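You operate a simulated robot arm through the tools that you are given. There is no shell and no other tool.

The job below is to be done with a simulated robot arm. You get a single attempt, and the scene is never put back.

## Task
Run the teal-banded cup in the plate in under the lit lamp box.
Fine: lamp switch on, slide open, see the light, press One row once; then slide closed and lamp switch off.

It is judged by the outcome, as a careful person would: the job done as asked, and still so three seconds after it is handed in. It fails if anything else is knocked over, pushed out of place, dropped, spilled or broken.

## Robot
A 7-joint arm with a two-finger parallel gripper, fixed in place. Base frame: the origin is on the floor under the middle of its stand, x ahead of it, y to its left, z up; the work surface is at about z = 0.62. Lengths are in m, angles in rad, forces in N, time in s.
It reaches about 1.479 m from its shoulder. Its first joint turns from -2.897 to 2.897 rad. Payload 4.4 kg.
The TCP is the grasp point between the finger pads, 0.023 m short of the fingertips. In the tool frame z runs along the fingers and y along their closing line. Largest opening 0.094 m; finger width 0.038, thickness 0.01; the body of the gripper, 0.054 by 0.096 m, starts 0.039 m behind the TCP.
Orientation is told as [roll, pitch, yaw] about the base's x, y, z axes, in that order, counted from this pose: with the fingers straight down and closing along the base's y, the tool's x points along the base's -x, its y along +y and its z along -z.

## Interface
- The arm moves only by the tool arm_command. Its argument "deltas" is a list of rows, each a list of 7 numbers: the shift along the base's x, y, z in m, then the turn, a rotation vector about the base's x, y, z in degrees, then the gripper command, from -1 (shut) to 1 (fully open), values between in proportion. In form: [[dx, dy, dz, rx, ry, rz, grip], ...]. A call has 1 to 20 rows; each row is the pose to reach, as a shift and turn from the pose commanded when the call began. Each row takes 0.2 s and may step no farther than 0.05 m and 0.15 rad from the row before; otherwise, or with a gripper value out of range, the whole call is refused. Where a pose cannot be reached the arm comes as near as it can. A force on the tool above 70 N (or 10 N above the force at the start of the call, whichever is more), or a blocked arm, ends the call early, and 0.2 s more pass. The fingers move at their own pace (about 0.072 m/s each) and stop on an object; they squeeze with about 29 N. The grip force told is the motor's: it shows also when the fingers shut on nothing. Time passes only in rows, and 0.2 s behind the last, so rows that repeat a pose let the fingers close. It gives the time, the measured TCP pose, the force on the tool (base axes), the opening and the grip force at its end, in the units of the frame above (readings bear some noise), with the torque about the TCP (base axes, N m) and any sound that the robot's microphone picked up, and new pictures: "pictures" is both (left out), scene, wrist or none.
- Cameras (640 x 400 px; columns grow to the right, rows downward): "scene" is fixed at [0.0492, 0.6511, 1.4805]; the picture's right is [-0.47, -0.88, 0.00], its down [-0.41, 0.22, -0.89] and it looks along [0.78, -0.42, -0.46] (base axes); focal length 359 px, centre (320, 200). "wrist" rides on the gripper at [0.087, 0.016, -0.074] in the tool frame; the picture's right is [-0.18, 0.98, 0.00], its down [-0.58, -0.11, -0.81] and it looks along [-0.79, -0.15, 0.59] (tool axes); focal length 243 px, centre (320, 200). There is no depth. A picture from a camera that has moved, and an enlarged one, comes with that camera's place and axes in the base frame and with its lens.
- close_up(camera, box): a new picture of the part [left, top, right, bottom] of that camera's present view, enlarged. The clock stands still meanwhile.
- hand_in(): hands the job in; it is judged then, once.

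Nothing tells you positions but the pictures and the camera data. Unless the task says otherwise, let go and move clear before handing in.

The tools are called as name(argument=value, ...) on one line, values as JSON. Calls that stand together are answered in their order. arm_command: Moves the arm, as the interface text tells. Its arguments: {"type":"object","properties":{"deltas":{"type":"array"},"pictures":{"type":"string","enum":["both","scene","wrist","none"]}},"required":["deltas"]} The other tools are called the same way: close_up (camera, box) takes an enlarged picture of a part of a camera's view; hand_in () hands the job in.

At the start:

```text
clock: 0.0
eef_pos: [0.5902, 0.2441, 1.1713]
tcp_rot: [0.002, -0.001, 0.0]
contact_force: [-0.6, -0.1, 0.3]
ft_torque: [0.02, 0.0, -0.02]
width: 0.094
grasp_force: 0.0
```

scene: 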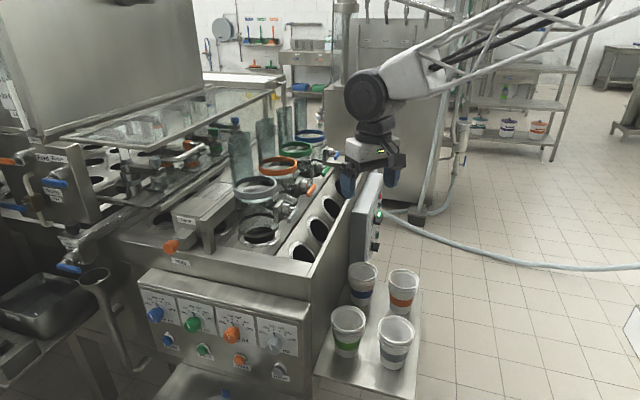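
wrist: 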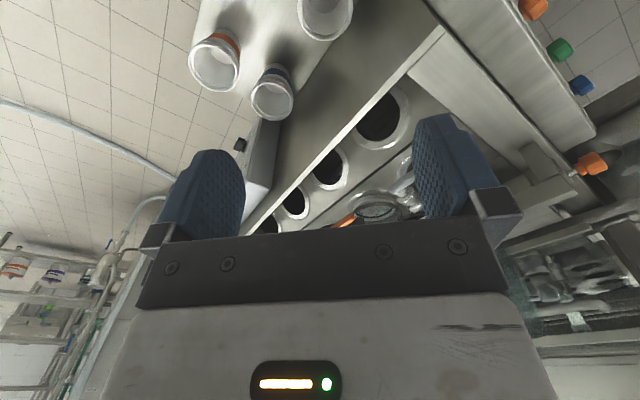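

I see a stainless machine with coloured knobs, banded cups on a side shelf, and a panel with indicators on the machine's right side. I'll look closer at the parts before moving.

close_up(camera="scene", box=[120, 230, 330, 400])

close_up(camera="scene", box=[300, 140, 460, 400])

close_up(camera="scene", box=[0, 60, 240, 280])

close_up(camera="scene", box=[190, 80, 400, 280])

close_up(camera="wrist", box=[180, 0, 460, 240])

close_up(camera="wrist", box=[400, 0, 640, 200])

```text
2.35 times, centred on (225, 315) of scene
camera zoom: at [0.0492, 0.6511, 1.4805], right [-0.47, -0.88, 0.0], down [-0.41, 0.22, -0.89], along [0.78, -0.42, -0.46], focal length 845 px, centre (544, -71)
```

zoom: 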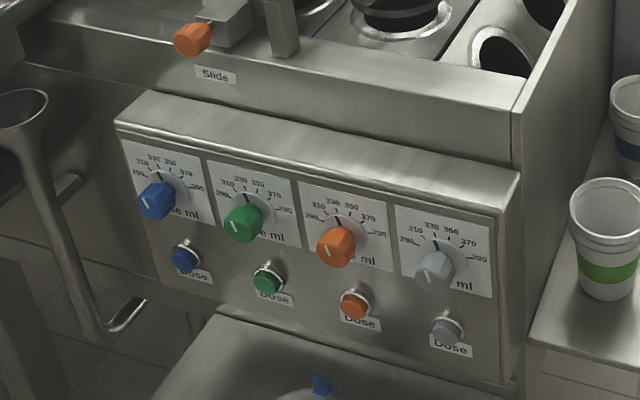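

```text
1.54 times, centred on (380, 270) of scene
camera zoom: at [0.0492, 0.6511, 1.4805], right [-0.47, -0.88, 0.0], down [-0.41, 0.22, -0.89], along [0.78, -0.42, -0.46], focal length 552 px, centre (228, 92)
```

zoom: 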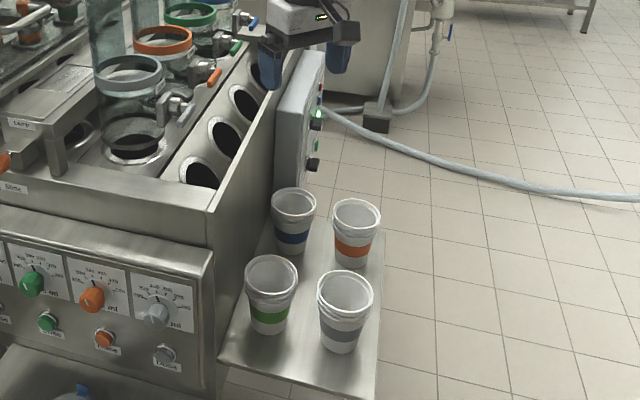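

```text
1.82 times, centred on (120, 170) of scene
camera zoom: at [0.0492, 0.6511, 1.4805], right [-0.47, -0.88, 0.0], down [-0.41, 0.22, -0.89], along [0.78, -0.42, -0.46], focal length 653 px, centre (684, 254)
```

zoom: 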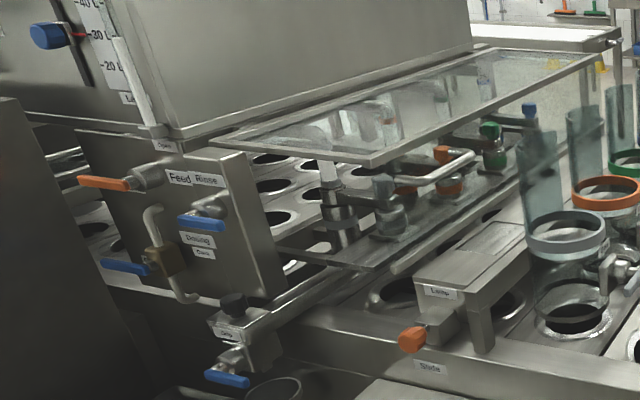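

```text
2.00 times, centred on (295, 180) of scene
camera zoom: at [0.0492, 0.6511, 1.4805], right [-0.47, -0.88, 0.0], down [-0.41, 0.22, -0.89], along [0.78, -0.42, -0.46], focal length 718 px, centre (370, 240)
```

zoom: 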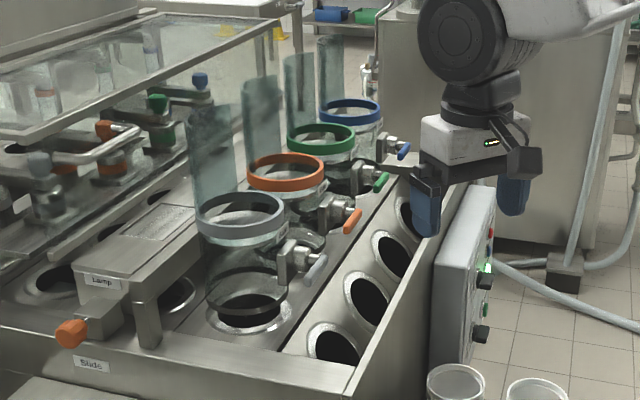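

```text
1.67 times, centred on (320, 120) of wrist
camera zoom: at [0.5048, 0.2605, 1.2453], right [0.18, 0.98, 0.0], down [0.58, -0.11, 0.81], along [0.79, -0.15, -0.59], focal length 404 px, centre (320, 333)
```

zoom: 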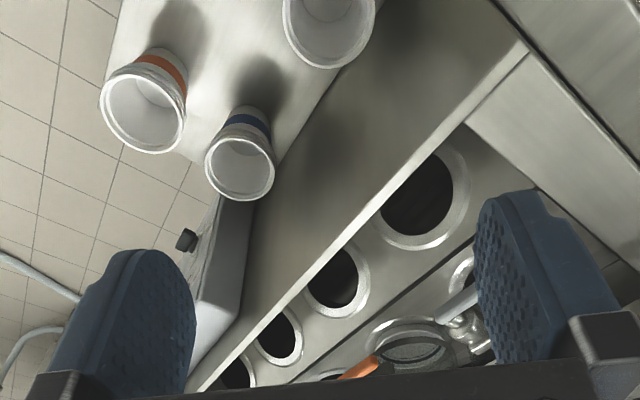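

```text
2.00 times, centred on (520, 100) of wrist
camera zoom: at [0.5048, 0.2605, 1.2453], right [0.18, 0.98, 0.0], down [0.58, -0.11, 0.81], along [0.79, -0.15, -0.59], focal length 485 px, centre (-80, 400)
```

zoom: 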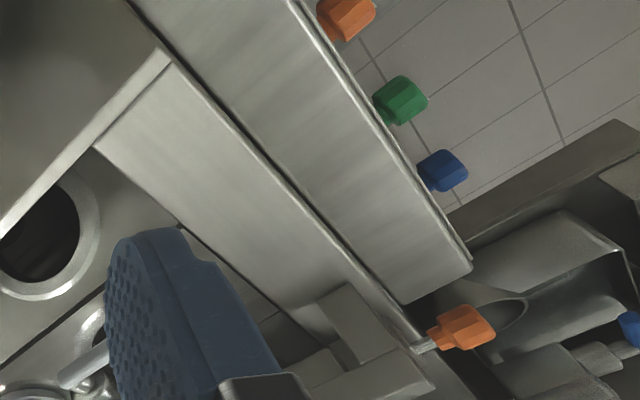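

The machine stands turned, with its front facing up-left in the scene picture, an orange "Slide" knob near (0.845, 0.626, 0.98), and a switch panel on its right side. I'll zoom on the labels and panels.

close_up(camera="scene", box=[150, 195, 230, 275])

close_up(camera="scene", box=[330, 165, 410, 265])

close_up(camera="scene", box=[50, 200, 130, 290])

close_up(camera="scene", box=[0, 90, 140, 220])

close_up(camera="scene", box=[100, 110, 220, 210])

close_up(camera="wrist", box=[500, 120, 640, 320])

```text
5.00 times, centred on (190, 235) of scene
camera zoom: at [0.0492, 0.6511, 1.4805], right [-0.47, -0.88, 0.0], down [-0.41, 0.22, -0.89], along [0.78, -0.42, -0.46], focal length 1795 px, centre (970, 25)
```

zoom: 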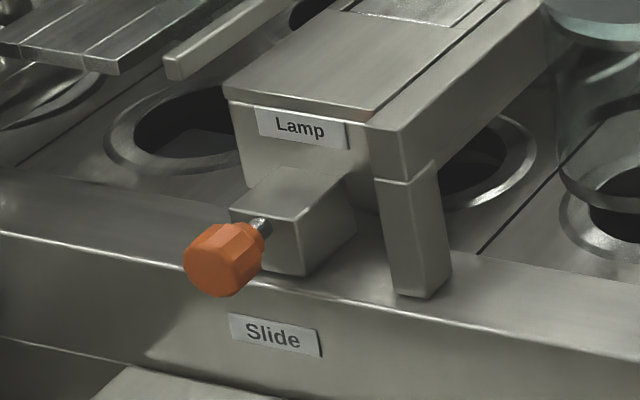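

```text
4.00 times, centred on (370, 215) of scene
camera zoom: at [0.0492, 0.6511, 1.4805], right [-0.47, -0.88, 0.0], down [-0.41, 0.22, -0.89], along [0.78, -0.42, -0.46], focal length 1436 px, centre (120, 140)
```

zoom: 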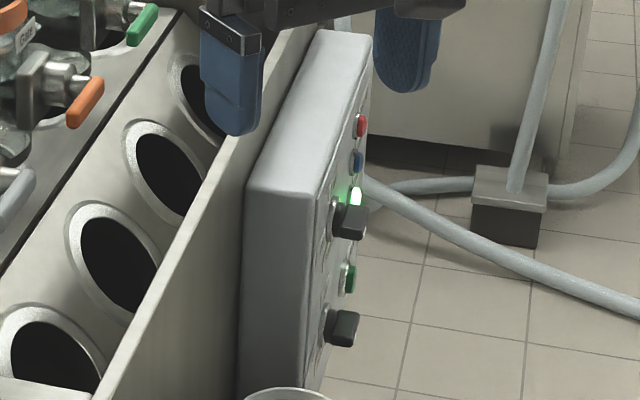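

```text
4.44 times, centred on (90, 245) of scene
camera zoom: at [0.0492, 0.6511, 1.4805], right [-0.47, -0.88, 0.0], down [-0.41, 0.22, -0.89], along [0.78, -0.42, -0.46], focal length 1596 px, centre (1342, 0)
```

zoom: 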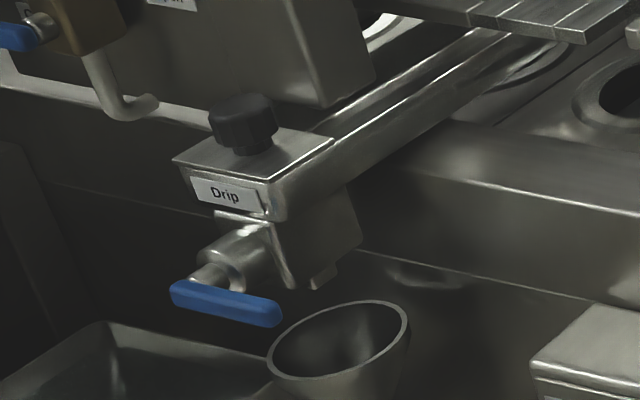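

```text
3.08 times, centred on (70, 155) of scene
camera zoom: at [0.0492, 0.6511, 1.4805], right [-0.47, -0.88, 0.0], down [-0.41, 0.22, -0.89], along [0.78, -0.42, -0.46], focal length 1105 px, centre (1089, 338)
```

zoom: 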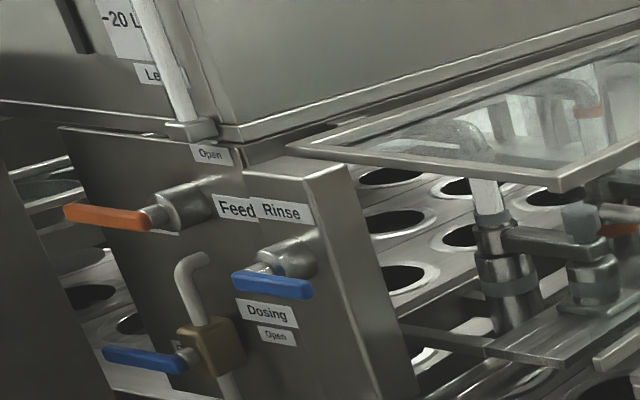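

```text
4.00 times, centred on (160, 160) of scene
camera zoom: at [0.0492, 0.6511, 1.4805], right [-0.47, -0.88, 0.0], down [-0.41, 0.22, -0.89], along [0.78, -0.42, -0.46], focal length 1436 px, centre (960, 360)
```

zoom: 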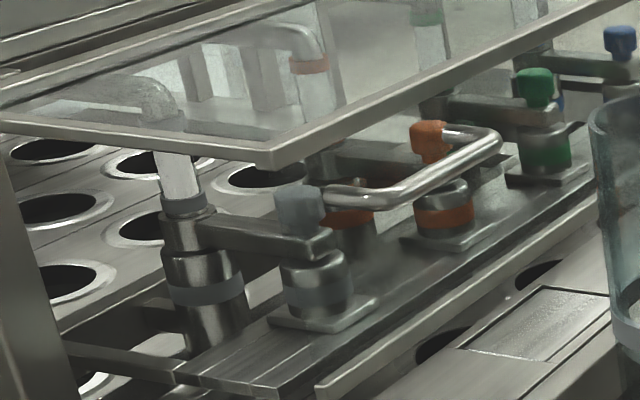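

```text
2.00 times, centred on (570, 220) of wrist
camera zoom: at [0.5048, 0.2605, 1.2453], right [0.18, 0.98, 0.0], down [0.58, -0.11, 0.81], along [0.79, -0.15, -0.59], focal length 485 px, centre (-180, 160)
```

zoom: 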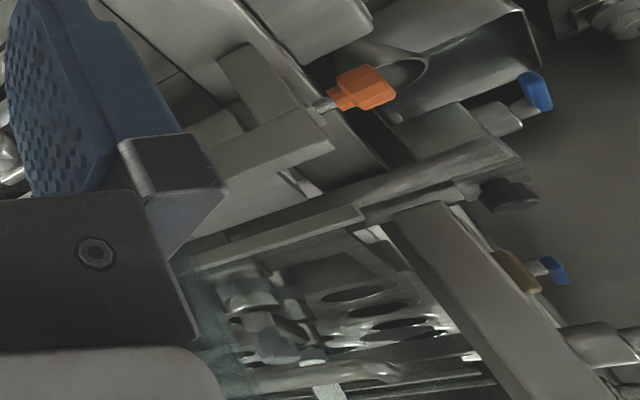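

The panel on the machine's right side has two black rotary knobs, red, blue and green buttons and a green light, but the labels can't be read from here. I'll swing the wrist camera round to face that panel, staying high and clear of the cups.

arm_command(deltas=[[0, -0.048, -0.005, 0, 0, 4.6, 1], [0, -0.096, -0.01, 0, 0, 9.2, 1], [0, -0.144, -0.015, 0, 0, 13.8, 1], [0, -0.192, -0.02, 0, 0, 18.4, 1], [0, -0.24, -0.025, 0, 0, 23, 1], [0, -0.288, -0.03, 0, 0, 27.6, 1], [0, -0.336, -0.035, 0, 0, 32.2, 1], [0, -0.384, -0.04, 0, 0, 36.8, 1], [0, -0.432, -0.045, 0, 0, 41.4, 1], [0, -0.48, -0.05, 0, 0, 46, 1], [0, -0.528, -0.055, 0, 0, 50.6, 1], [0, -0.576, -0.06, 0, 0, 55.2, 1], [0, -0.624, -0.065, 0, 0, 60, 1]])

```text
clock: 2.8
eef_pos: [0.5906, -0.38, 1.1062]
tcp_rot: [0.0, -0.003, 1.05]
contact_force: [-1.5, 0.0, -0.2]
ft_torque: [0.01, 0.02, 0.01]
width: 0.0937
grasp_force: 0.1
camera wrist: at [0.5341, -0.4471, 1.1801], right [-0.76, 0.65, 0.0], down [0.38, 0.45, 0.81], along [0.52, 0.61, -0.59], focal length 243 px, centre (320, 200)
```

scene: 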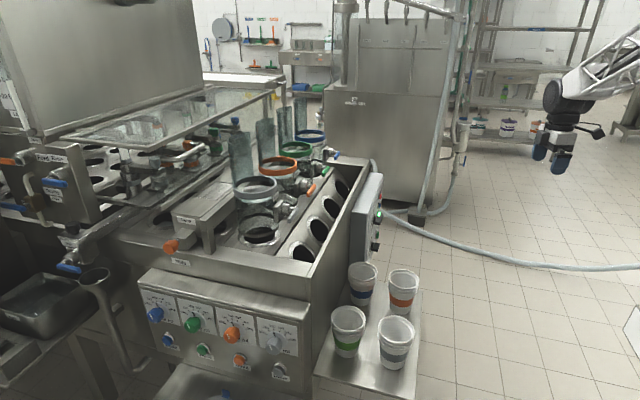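
wrist: 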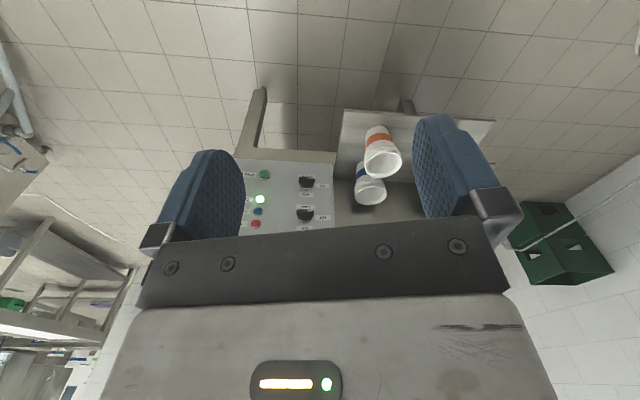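

The control panel is now in view between the fingers, upside down. I'll enlarge it to read the labels.

close_up(camera="wrist", box=[230, 150, 350, 240])

close_up(camera="scene", box=[0, 90, 140, 220])

close_up(camera="scene", box=[340, 160, 400, 270])

```text
4.44 times, centred on (290, 195) of wrist
camera zoom: at [0.5341, -0.4471, 1.1801], right [-0.76, 0.65, 0.0], down [0.38, 0.45, 0.81], along [0.52, 0.61, -0.59], focal length 1078 px, centre (453, 222)
```

zoom: 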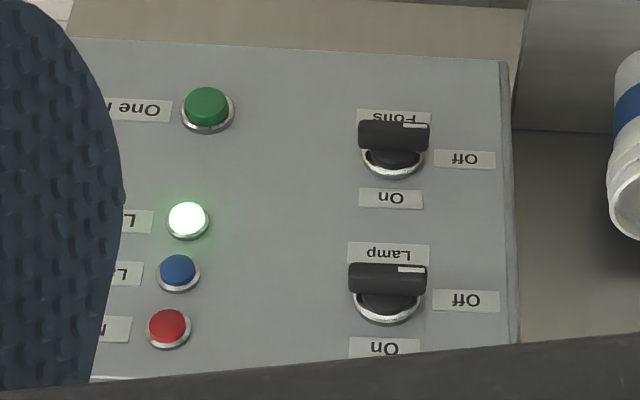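

```text
3.08 times, centred on (70, 155) of scene
camera zoom: at [0.0492, 0.6511, 1.4805], right [-0.47, -0.88, 0.0], down [-0.41, 0.22, -0.89], along [0.78, -0.42, -0.46], focal length 1105 px, centre (1089, 338)
```

zoom: 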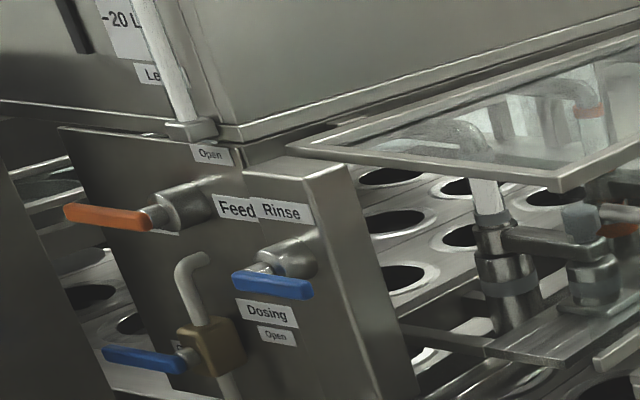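

```text
3.64 times, centred on (370, 215) of scene
camera zoom: at [0.0492, 0.6511, 1.4805], right [-0.47, -0.88, 0.0], down [-0.41, 0.22, -0.89], along [0.78, -0.42, -0.46], focal length 1305 px, centre (138, 146)
```

zoom: 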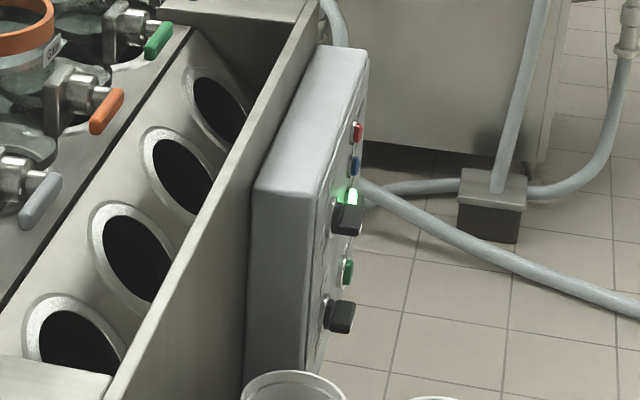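

The panel has a "Lamp" rotary switch (Off to the left, On at top, now at Off), a "Fans" switch below it, a green "One r…" button, a green light, and blue and red buttons. I'll move the camera closer and to the right to read every label.

arm_command(deltas=[[0.035, 0.01, -0.022, 0, 0, 0, 1], [0.07, 0.02, -0.044, 0, 0, 0, 1], [0.105, 0.03, -0.066, 0, 0, 0, 1], [0.14, 0.04, -0.088, 0, 0, 0, 1], [0.175, 0.05, -0.11, 0, 0, 0, 1], [0.21, 0.06, -0.132, 0, 0, 0, 1]], pictures="wrist")

close_up(camera="wrist", box=[220, 90, 440, 230])

```text
clock: 4.2
eef_pos: [0.8031, -0.3186, 0.9748]
tcp_rot: [0.0, -0.004, 1.046]
contact_force: [0.4, -0.3, 0.2]
ft_torque: [-0.03, -0.01, 0.0]
width: 0.0938
grasp_force: 0.0
camera wrist: at [0.7449, -0.3865, 1.0492], right [-0.76, 0.65, 0.0], down [0.38, 0.45, 0.81], along [0.53, 0.61, -0.59], focal length 243 px, centre (320, 200)
```

wrist: 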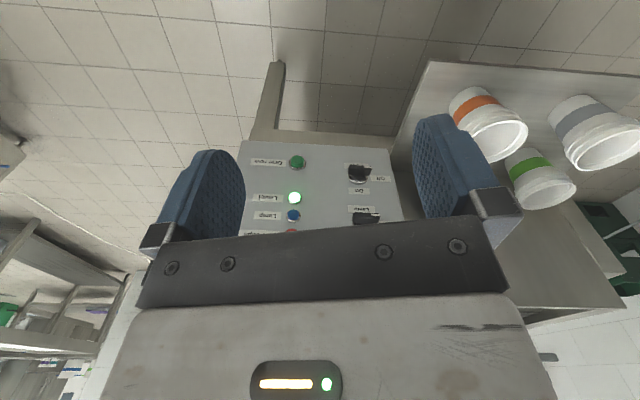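

```text
2.86 times, centred on (330, 160) of wrist
camera zoom: at [0.7449, -0.3865, 1.0492], right [-0.76, 0.65, 0.0], down [0.38, 0.45, 0.81], along [0.53, 0.61, -0.59], focal length 693 px, centre (291, 314)
```

zoom: 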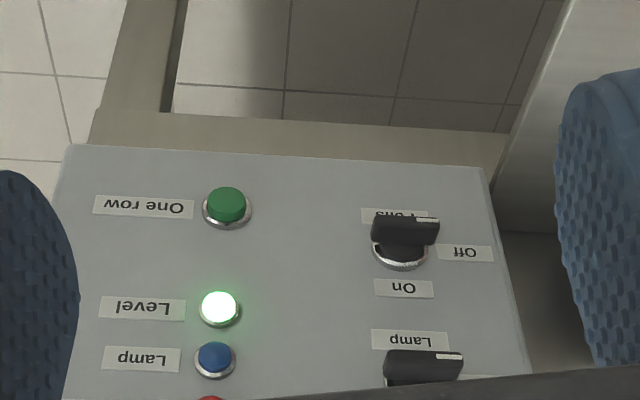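

The right column is the "Lamp" switch above "Fans", both at Off. The left column is "One row" (green button), "Level" (lit), "Lamp" (blue indicator) and a red one. I take the Lamp knob to be near (0.92, -0.05, 0.82) and the One row button near (1.02, -0.14, 0.68). Next I square the gripper up to the panel.

arm_command(deltas=[[-0.015, 0.01, 0.0, 0, 0, -3.6, 1], [-0.03, 0.02, 0.0, 0, 0, -7.2, 1], [-0.043, 0.03, 0.0, 0, 0, -10.8, 1]], pictures="none")

arm_command(deltas=[[0, 0, -0.01, 6.19, -5.34, 0, 0.5], [0, 0, -0.02, 12.39, -10.68, 0, 0.5], [0, 0, -0.03, 18.58, -16.03, 0, 0.5], [0, 0, -0.04, 24.77, -21.37, 0, 0.5], [0, 0, -0.05, 30.97, -26.71, 0, 0.5], [0, 0, -0.06, 37.16, -32.06, 0, 0.5], [0, 0, -0.07, 43.36, -37.4, 0, 0.5], [0, 0, -0.08, 49.55, -42.74, 0, 0.5], [0, 0, -0.09, 55.74, -48.08, 0, 0.5], [0, 0, -0.1, 61.94, -53.43, 0, 0.5], [0, 0, -0.11, 68.13, -58.77, 0, 0.5]])

```text
clock: 5.0
eef_pos: [0.7587, -0.2876, 0.9742]
tcp_rot: [0.002, -0.001, 0.856]
contact_force: [-0.2, 0.6, -0.4]
ft_torque: [0.05, -0.01, 0.03]
width: 0.094
grasp_force: 0.0
```

```text
clock: 7.4
eef_pos: [0.7587, -0.2893, 0.8636]
tcp_rot: [-3.094, -1.567, -2.329]
contact_force: [0.7, -1.1, 0.3]
ft_torque: [0.02, 0.02, -0.02]
width: 0.0706
grasp_force: 0.0
camera wrist: at [0.6979, -0.3355, 0.777], right [-0.75, 0.64, 0.18], down [-0.45, -0.68, 0.58], along [0.5, 0.35, 0.79], focal length 243 px, centre (320, 200)
```

scene: 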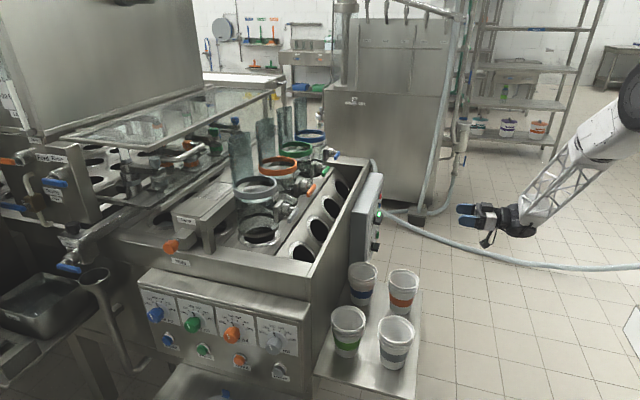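
wrist: 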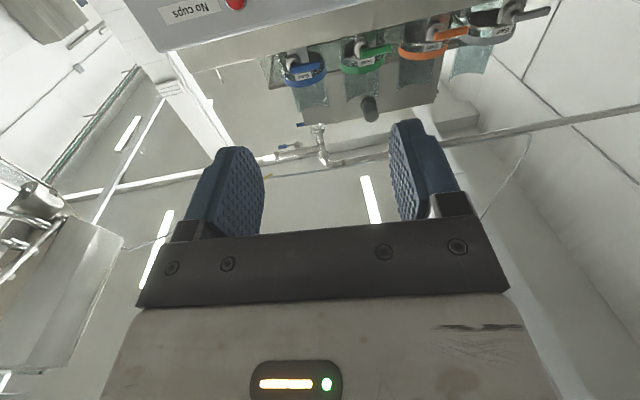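

The red one is "No cups". The gripper is now level and facing the panel; next I roll it a quarter turn so the fingers close vertically on the Lamp bar, and come to about 12 cm in front of it.

arm_command(deltas=[[0.008, 0.013, -0.004, -5.34, -6.19, 0, 0.2], [0.016, 0.027, -0.007, -10.68, -12.39, 0, 0.2], [0.023, 0.04, -0.011, -16.03, -18.58, 0, 0.2], [0.031, 0.053, -0.015, -21.37, -24.77, 0, 0.2], [0.039, 0.067, -0.018, -26.71, -30.97, 0, 0.2], [0.046, 0.08, -0.022, -32.06, -37.16, 0, 0.2], [0.054, 0.094, -0.026, -37.4, -43.36, 0, 0.2], [0.062, 0.107, -0.03, -42.74, -49.55, 0, 0.2], [0.07, 0.12, -0.033, -48.08, -55.74, 0, 0.2], [0.077, 0.134, -0.037, -53.43, -61.94, 0, 0.2], [0.085, 0.147, -0.04, -58.77, -68.13, 0, 0.2]])

```text
clock: 9.8
eef_pos: [1.0303, -0.2336, 1.0123]
tcp_rot: [-1.467, -0.364, 2.46]
contact_force: [-0.3, -0.3, 4.6]
ft_torque: [-0.24, 0.15, 0.03]
width: 0.0564
grasp_force: 0.1
out of reach, approached as far as the arm can: row 5, 6, 7, 8, 9, 10, 11
camera wrist: at [1.0439, -0.3407, 0.9734], right [-0.47, 0.25, -0.85], down [-0.87, -0.31, 0.39], along [-0.17, 0.92, 0.36], focal length 243 px, centre (320, 200)
```

scene: 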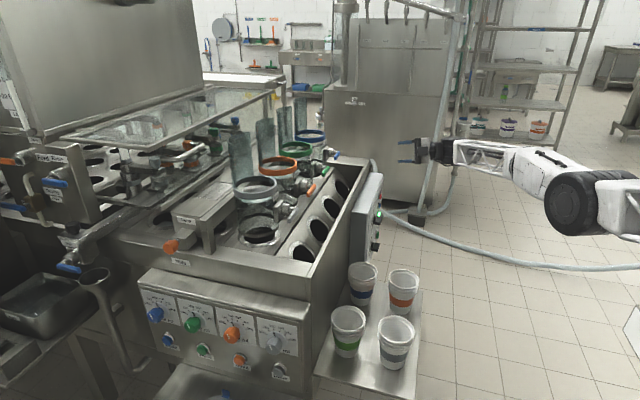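
wrist: 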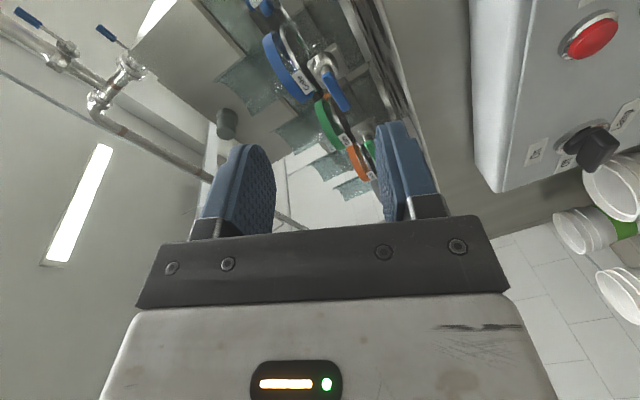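

That roll direction runs out of joint travel, and the arm drifted up beside the panel without touching anything. I'll unwind with a small step first to see how it responds.

arm_command(deltas=[[-0.008, -0.013, 0.004, 5.34, 6.19, 0, 0.2]], pictures="none")

```text
clock: 10.2
eef_pos: [1.0228, -0.2467, 1.0122]
tcp_rot: [-1.471, -0.513, 2.462]
contact_force: [-0.6, -1.0, -0.4]
ft_torque: [0.03, 0.0, 0.0]
width: 0.0565
grasp_force: 0.1
```

The command frame follows the pose actually reached. I'll go back to the level pose in front of the panel and then roll the other way.

arm_command(deltas=[[-0.033, -0.004, -0.014, 5.14, 5.57, -0.86, 0.2], [-0.066, -0.008, -0.028, 10.28, 11.14, -1.72, 0.2], [-0.099, -0.012, -0.042, 15.42, 16.71, -2.58, 0.2], [-0.132, -0.016, -0.056, 20.57, 22.28, -3.44, 0.2], [-0.164, -0.02, -0.07, 25.71, 27.85, -4.29, 0.2], [-0.197, -0.025, -0.084, 30.85, 33.42, -5.15, 0.2], [-0.23, -0.029, -0.098, 35.99, 38.99, -6.01, 0.2], [-0.263, -0.033, -0.112, 41.13, 44.56, -6.87, 0.2]], pictures="none")

arm_command(deltas=[[0, 0, 0, 5.34, 6.19, 0, 0.2], [0, 0, 0, 10.68, 12.39, 0, 0.2], [0, 0, 0, 16.03, 18.58, 0, 0.2], [0, 0, 0, 21.37, 24.77, 0, 0.2], [0, 0, 0, 26.71, 30.97, 0, 0.2], [0, 0, 0, 32.06, 37.16, 0, 0.2]])

```text
clock: 12.0
eef_pos: [0.7639, -0.2787, 0.9007]
tcp_rot: [0.293, -1.569, 0.564]
contact_force: [0.0, 0.1, -0.1]
ft_torque: [-0.01, -0.01, 0.01]
width: 0.0565
grasp_force: 0.1
```

```text
clock: 13.4
eef_pos: [0.7636, -0.2784, 0.8995]
tcp_rot: [1.568, -0.714, -0.709]
contact_force: [0.2, -0.7, 0.1]
ft_torque: [-0.02, 0.0, 0.0]
width: 0.0562
grasp_force: 0.1
camera wrist: at [0.6578, -0.2869, 0.8558], right [-0.38, 0.33, 0.86], down [-0.14, -0.94, 0.3], along [0.91, -0.01, 0.4], focal length 243 px, centre (320, 200)
```

scene: 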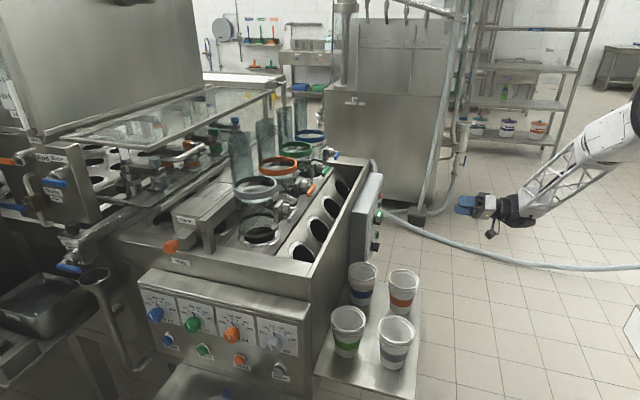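
wrist: 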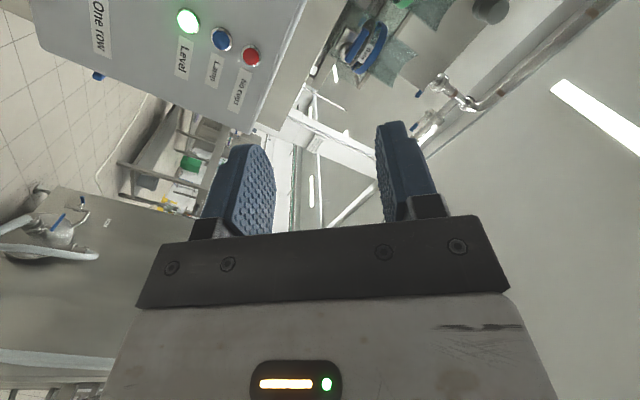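

Rolling this way works. I'll finish the quarter turn.

arm_command(deltas=[[0, 0, -0.015, 5.34, 6.19, 0, 0.2], [0, 0, -0.03, 10.68, 12.39, 0, 0.2], [0, 0, -0.045, 16.03, 18.58, 0, 0.2], [0, 0, -0.06, 21.37, 24.77, 0, 0.2], [0, 0, -0.075, 26.71, 30.97, 0, 0.2]])

```text
clock: 14.6
eef_pos: [0.7637, -0.2806, 0.8254]
tcp_rot: [1.569, 0.002, -0.71]
contact_force: [0.1, -0.5, -0.1]
ft_torque: [0.01, 0.02, 0.0]
width: 0.0564
grasp_force: 0.0
camera wrist: at [0.6498, -0.2803, 0.841], right [0.14, -0.12, 0.98], down [-0.08, -0.99, -0.11], along [0.99, -0.07, -0.15], focal length 243 px, centre (320, 200)
```

scene: 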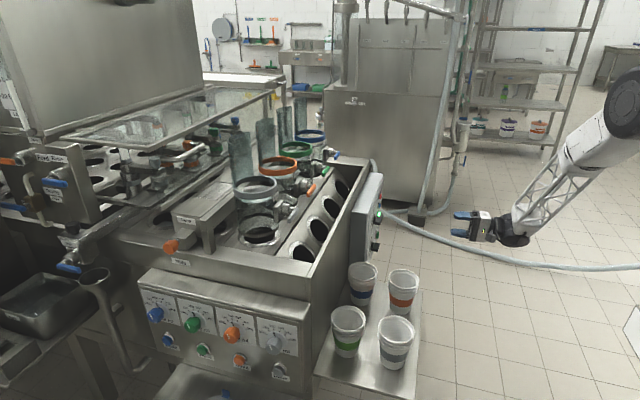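
wrist: 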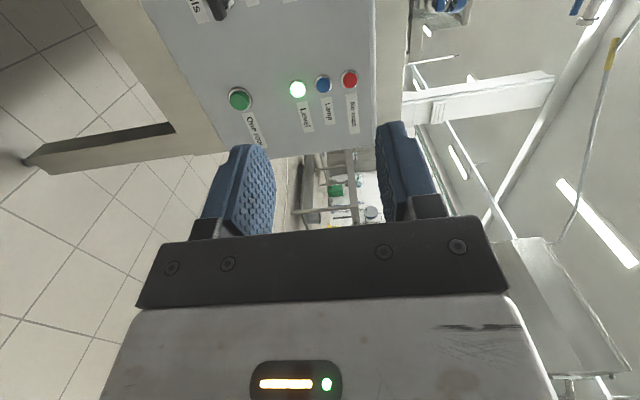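

The gripper is now level with fingers closing vertically. Before gripping the knob I'll test in free space that a further quarter turn clockwise (the On turn) is within reach.

arm_command(deltas=[[0.008, 0.013, 0, 5.34, 6.19, 0, 0.2], [0.016, 0.026, 0, 10.68, 12.39, 0, 0.2], [0.024, 0.04, 0, 16.03, 18.58, 0, 0.2], [0.032, 0.053, 0, 21.37, 24.77, 0, 0.2], [0.04, 0.066, 0, 26.71, 30.97, 0, 0.2], [0.048, 0.08, 0, 32.06, 37.16, 0, 0.2], [0.056, 0.093, 0, 37.4, 43.36, 0, 0.2], [0.064, 0.106, 0, 42.74, 49.55, 0, 0.2], [0.072, 0.12, 0, 48.08, 55.74, 0, 0.2], [0.08, 0.133, 0, 53.43, 61.94, 0, 0.2], [0.08, 0.133, 0, 58.77, 68.13, 0, 0.2]])

```text
clock: 17.0
eef_pos: [0.8424, -0.1463, 0.825]
tcp_rot: [-2.659, 1.568, 1.344]
contact_force: [0.2, 0.4, 0.4]
ft_torque: [0.0, -0.01, 0.03]
width: 0.0563
grasp_force: 0.0
camera wrist: at [0.8073, -0.214, 0.9111], right [0.75, -0.64, -0.19], down [-0.61, -0.54, -0.58], along [0.27, 0.55, -0.79], focal length 243 px, centre (320, 200)
```

scene: 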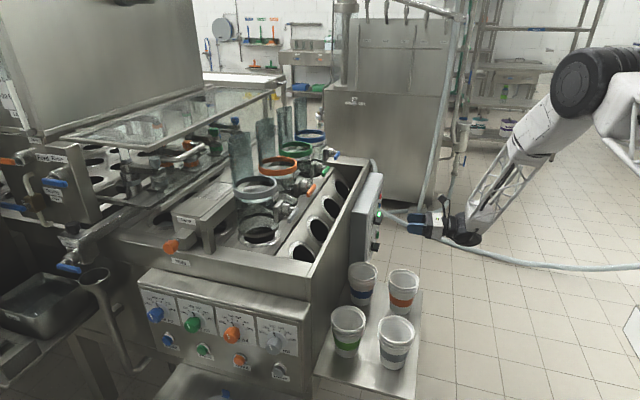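
wrist: 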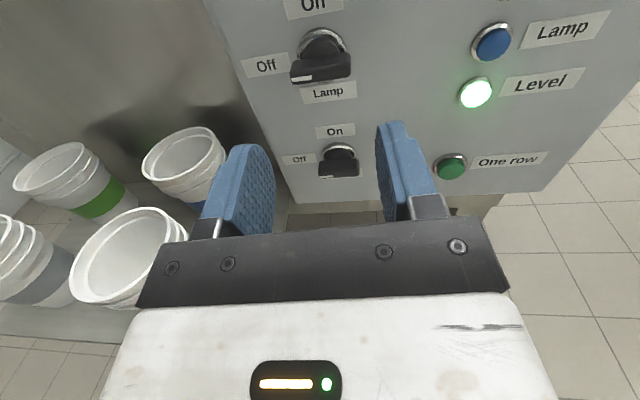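

The full range works and now I get an upright view of the panel from above. I'll zoom in to locate the Lamp knob precisely.

close_up(camera="wrist", box=[220, 0, 420, 125])

close_up(camera="wrist", box=[380, 0, 600, 210])

close_up(camera="scene", box=[340, 160, 460, 260])

```text
3.20 times, centred on (320, 62) of wrist
camera zoom: at [0.8073, -0.214, 0.9111], right [0.75, -0.64, -0.19], down [-0.61, -0.54, -0.58], along [0.27, 0.55, -0.79], focal length 776 px, centre (320, 640)
```

zoom: 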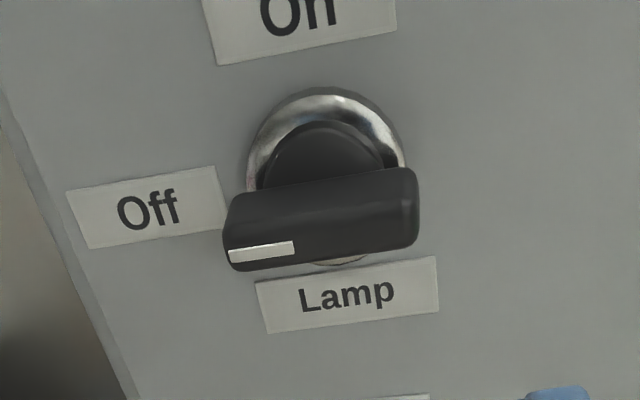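

```text
1.90 times, centred on (490, 105) of wrist
camera zoom: at [0.8073, -0.214, 0.9111], right [0.75, -0.64, -0.19], down [-0.61, -0.54, -0.58], along [0.27, 0.55, -0.79], focal length 462 px, centre (-4, 381)
```

zoom: 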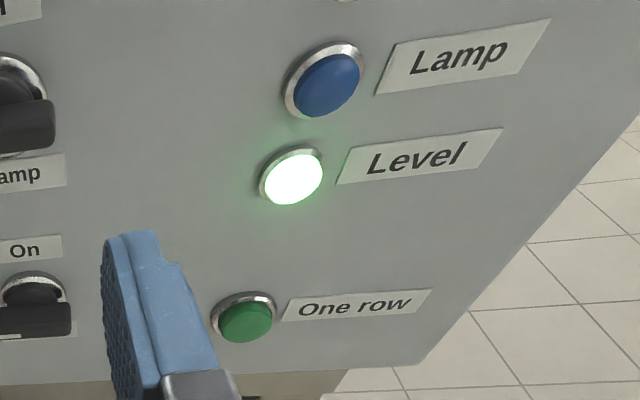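

```text
4.00 times, centred on (400, 210) of scene
camera zoom: at [0.0492, 0.6511, 1.4805], right [-0.47, -0.88, 0.0], down [-0.41, 0.22, -0.89], along [0.78, -0.42, -0.46], focal length 1436 px, centre (0, 160)
```

zoom: 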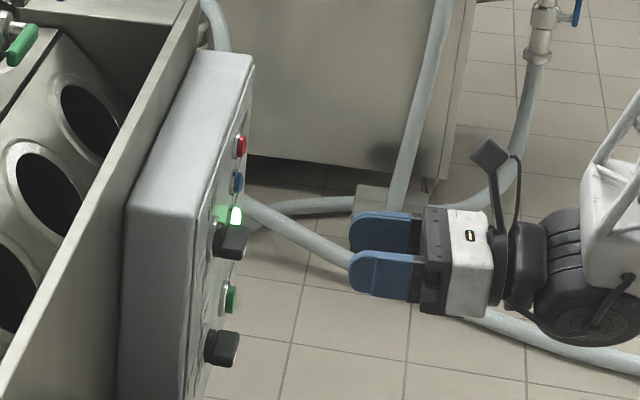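

The Lamp bar is about 5 cm long and 1 cm thick, dead ahead of the TCP by roughly 11–12 cm. I'll step 4 cm forward to triangulate its depth and height.

arm_command(deltas=[[0.0131, 0.0151, 0, 0, 0, 0, 0.2], [0.0261, 0.0303, 0, 0, 0, 0, 0.2]], pictures="none")

close_up(camera="wrist", box=[220, 40, 420, 165])

close_up(camera="scene", box=[340, 180, 440, 260])

```text
clock: 17.6
eef_pos: [0.8697, -0.1157, 0.8254]
tcp_rot: [2.673, 1.57, 0.393]
contact_force: [-0.5, -0.3, -0.5]
ft_torque: [0.02, 0.01, 0.03]
width: 0.0566
grasp_force: 0.1
```

```text
3.20 times, centred on (320, 102) of wrist
camera zoom: at [0.8334, -0.1838, 0.9112], right [0.75, -0.64, -0.18], down [-0.61, -0.54, -0.58], along [0.28, 0.55, -0.79], focal length 776 px, centre (320, 512)
```

zoom: 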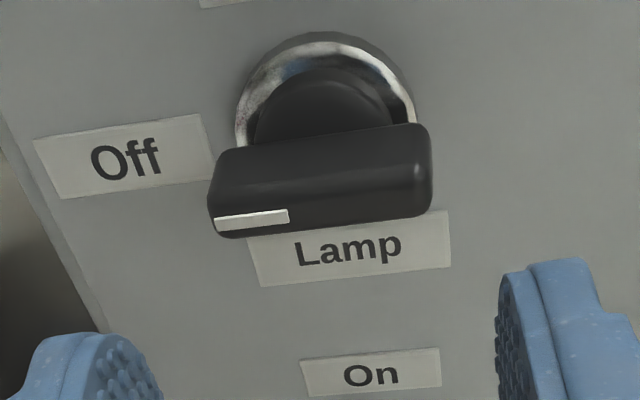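

```text
5.00 times, centred on (390, 220) of scene
camera zoom: at [0.0492, 0.6511, 1.4805], right [-0.47, -0.88, 0.0], down [-0.41, 0.22, -0.89], along [0.78, -0.42, -0.46], focal length 1795 px, centre (-30, 100)
```

zoom: 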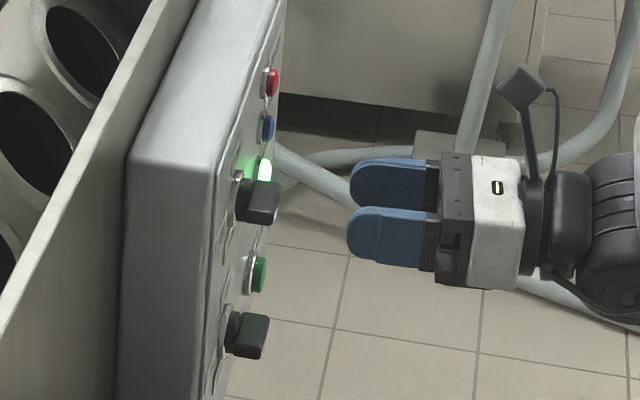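

Triangulating puts the bar's front face at z ≈ 0.82, straight ahead of the TCP by 7.5 cm, with the panel 3.5 cm behind it. I'll roll back so the fingers straddle the horizontal bar and check the alignment.

arm_command(deltas=[[0, 0, 0, -5.34, -6.19, 0, 0.2], [0, 0, -0.001, -10.68, -12.39, 0, 0.2], [0, 0, -0.001, -16.03, -18.58, 0, 0.2], [0, 0, -0.002, -21.37, -24.77, 0, 0.2], [0, 0, -0.002, -26.71, -30.97, 0, 0.2], [0, 0, -0.002, -32.06, -37.16, 0, 0.2], [0, 0, -0.003, -37.4, -43.36, 0, 0.2], [0, 0, -0.003, -42.74, -49.55, 0, 0.2], [0, 0, -0.004, -48.08, -55.74, 0, 0.2], [0, 0, -0.004, -53.43, -61.94, 0, 0.2], [0, 0, -0.004, -58.77, -68.13, 0, 0.2], [0.02, 0.023, -0.004, -58.77, -68.13, 0, 0.2]])

close_up(camera="wrist", box=[220, 80, 440, 230])

close_up(camera="scene", box=[340, 180, 440, 260])

```text
clock: 20.2
eef_pos: [0.8906, -0.0938, 0.8212]
tcp_rot: [1.568, -0.001, -0.71]
contact_force: [0.1, 0.5, 0.9]
ft_torque: [0.03, 0.0, 0.01]
width: 0.0565
grasp_force: 0.0
camera wrist: at [0.7757, -0.0943, 0.8372], right [0.14, -0.12, 0.98], down [-0.08, -0.99, -0.11], along [0.99, -0.07, -0.15], focal length 243 px, centre (320, 200)
```

scene: 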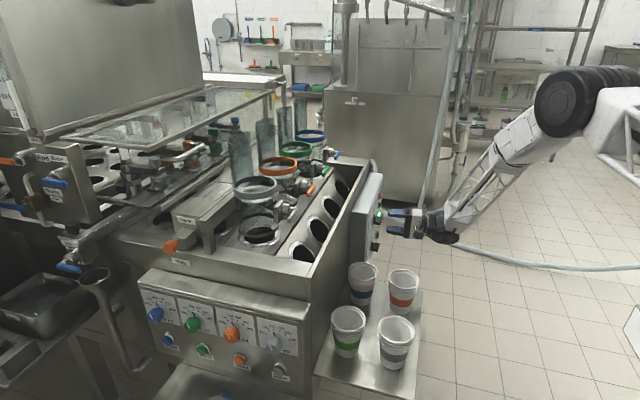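
wrist: 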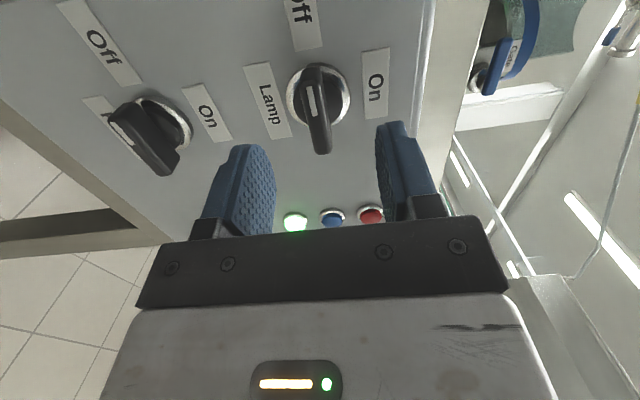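

```text
2.67 times, centred on (330, 155) of wrist
camera zoom: at [0.7757, -0.0943, 0.8372], right [0.14, -0.12, 0.98], down [-0.08, -0.99, -0.11], along [0.99, -0.07, -0.15], focal length 647 px, centre (293, 320)
```

zoom: 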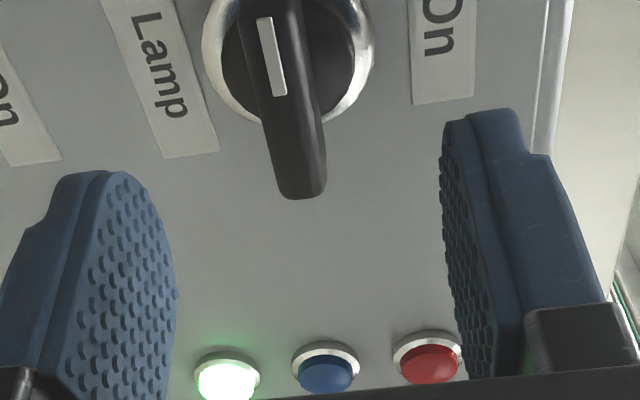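

```text
5.00 times, centred on (390, 220) of scene
camera zoom: at [0.0492, 0.6511, 1.4805], right [-0.47, -0.88, 0.0], down [-0.41, 0.22, -0.89], along [0.78, -0.42, -0.46], focal length 1795 px, centre (-30, 100)
```

zoom: 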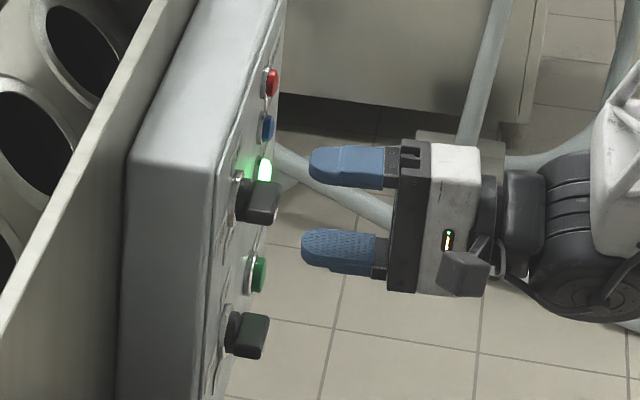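

The bar lies centred between the fingers, about 4.5 cm ahead and 2 mm low. I'll move in and close on it.

arm_command(deltas=[[0.0137, 0.0159, -0.002, 0, 0, 0, 0.2], [0.0274, 0.0318, -0.002, 0, 0, 0, 0.2]])

close_up(camera="wrist", box=[220, 100, 440, 240])

close_up(camera="scene", box=[340, 180, 440, 260])

```text
clock: 20.8
eef_pos: [0.9175, -0.0632, 0.8189]
tcp_rot: [1.569, -0.003, -0.711]
contact_force: [-0.1, -0.6, 0.8]
ft_torque: [0.01, -0.02, 0.0]
width: 0.0565
grasp_force: 0.1
camera wrist: at [0.8033, -0.0627, 0.8351], right [0.14, -0.12, 0.98], down [-0.08, -0.99, -0.11], along [0.99, -0.07, -0.15], focal length 243 px, centre (320, 200)
```

scene: 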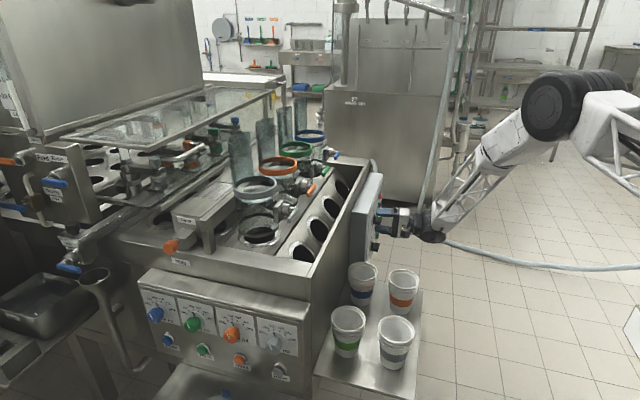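
wrist: 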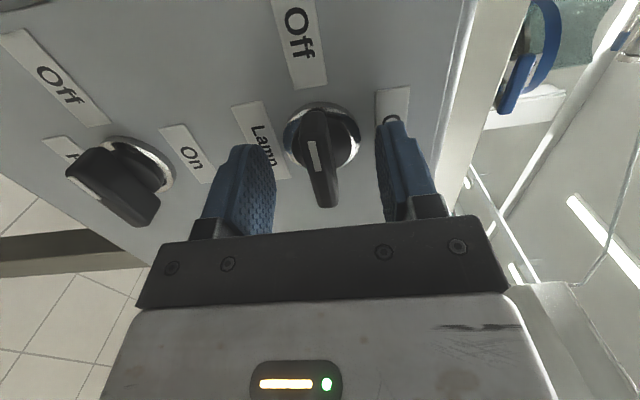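

```text
2.86 times, centred on (330, 170) of wrist
camera zoom: at [0.8033, -0.0627, 0.8351], right [0.14, -0.12, 0.98], down [-0.08, -0.99, -0.11], along [0.99, -0.07, -0.15], focal length 693 px, centre (291, 286)
```

zoom: 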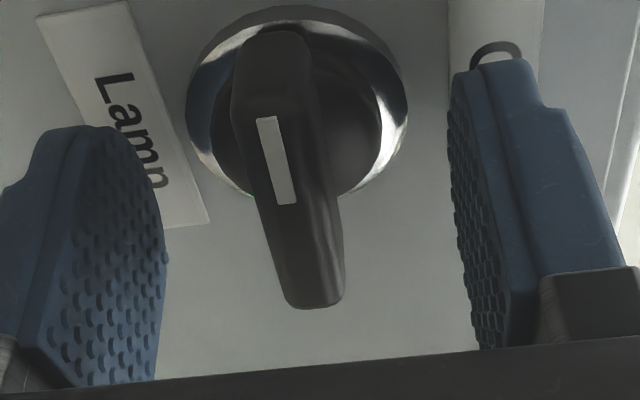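

```text
5.00 times, centred on (390, 220) of scene
camera zoom: at [0.0492, 0.6511, 1.4805], right [-0.47, -0.88, 0.0], down [-0.41, 0.22, -0.89], along [0.78, -0.42, -0.46], focal length 1795 px, centre (-30, 100)
```

zoom: 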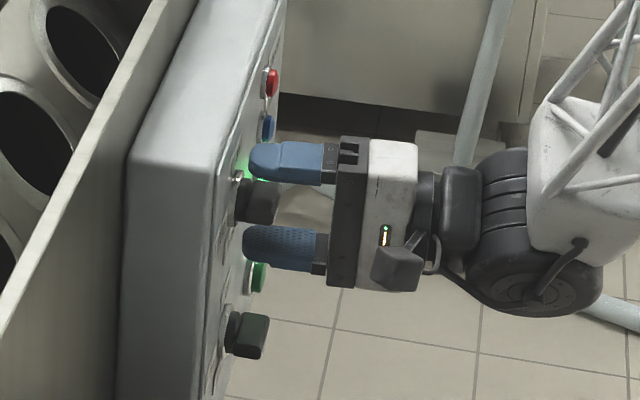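

The fingers straddle the bar. Closing now.

arm_command(deltas=[[0, 0, 0, 0, 0, 0, -1], [0, 0, 0, 0, 0, 0, -1], [0, 0, 0, 0, 0, 0, -1], [0, 0, 0, 0, 0, 0, -1]], pictures="wrist")

```text
clock: 21.8
eef_pos: [0.9174, -0.0614, 0.8198]
tcp_rot: [1.571, -0.001, -0.708]
contact_force: [-1.6, 4.1, 16.6]
ft_torque: [0.34, 0.01, 0.67]
width: 0.0121
grasp_force: 44.7
camera wrist: at [0.8034, -0.0627, 0.8359], right [0.14, -0.12, 0.98], down [-0.08, -0.99, -0.11], along [0.99, -0.07, -0.15], focal length 243 px, centre (320, 200)
```

wrist: 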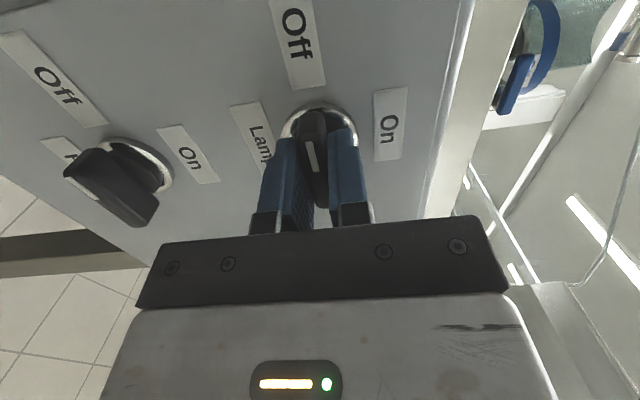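

I have the bar, 12 mm thick, with a slight upward load. I'll ease up a little and turn it clockwise, first halfway.

arm_command(deltas=[[0, 0, 0.0015, 2.67, 3.1, 0, -1], [0, 0, 0.0015, 8.01, 9.29, 0, -1], [0, 0, 0.0015, 13.35, 15.48, 0, -1], [0, 0, 0.0015, 18.7, 21.68, 0, -1], [0, 0, 0.0015, 24.04, 27.87, 0, -1], [0, 0, 0.0015, 29.38, 34.06, 0, -1]], pictures="wrist")

```text
clock: 23.2
eef_pos: [0.9164, -0.0616, 0.8192]
tcp_rot: [1.571, 0.788, -0.71]
contact_force: [4.2, -10.8, -12.9]
ft_torque: [0.94, -0.94, 0.02]
width: 0.013
grasp_force: 45.5
camera wrist: at [0.8305, -0.0862, 0.892], right [0.63, -0.54, 0.56], down [-0.27, -0.83, -0.49], along [0.73, 0.15, -0.67], focal length 243 px, centre (320, 200)
```

wrist: 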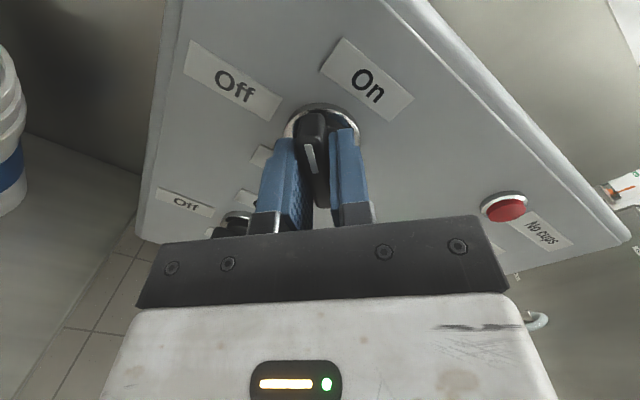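

The bar is turning with the gripper, now midway. Continuing to On.

arm_command(deltas=[[0, 0, -0.001, 5.34, 6.19, 0, -1], [0, 0, -0.001, 10.68, 12.39, 0, -1], [0, 0, -0.001, 16.03, 18.58, 0, -1], [0, 0, -0.001, 21.37, 24.77, 0, -1], [0, 0, -0.001, 26.71, 30.97, 0, -1], [0, 0, -0.001, 29.39, 34.07, 0, -1]], pictures="both")

```text
clock: 24.6
eef_pos: [0.9157, -0.0603, 0.8187]
tcp_rot: [-2.717, 1.57, 1.284]
contact_force: [-17.5, 21.0, -3.8]
ft_torque: [0.86, -0.96, -0.69]
width: 0.0132
grasp_force: 44.6
camera wrist: at [0.8804, -0.1282, 0.9051], right [0.75, -0.64, -0.18], down [-0.61, -0.54, -0.58], along [0.27, 0.55, -0.79], focal length 243 px, centre (320, 200)
```

scene: 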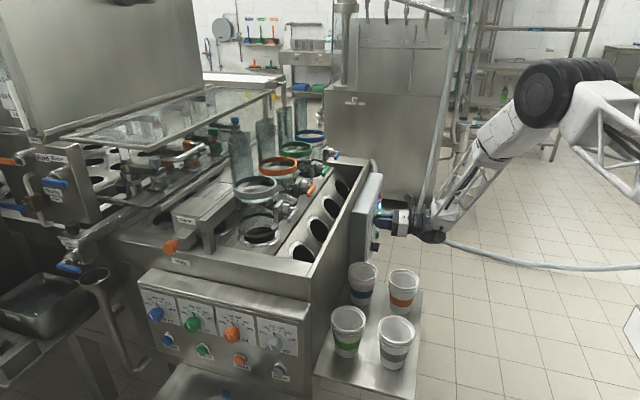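
wrist: 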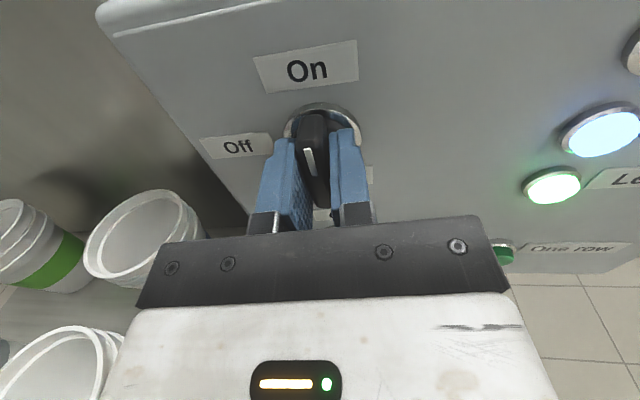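

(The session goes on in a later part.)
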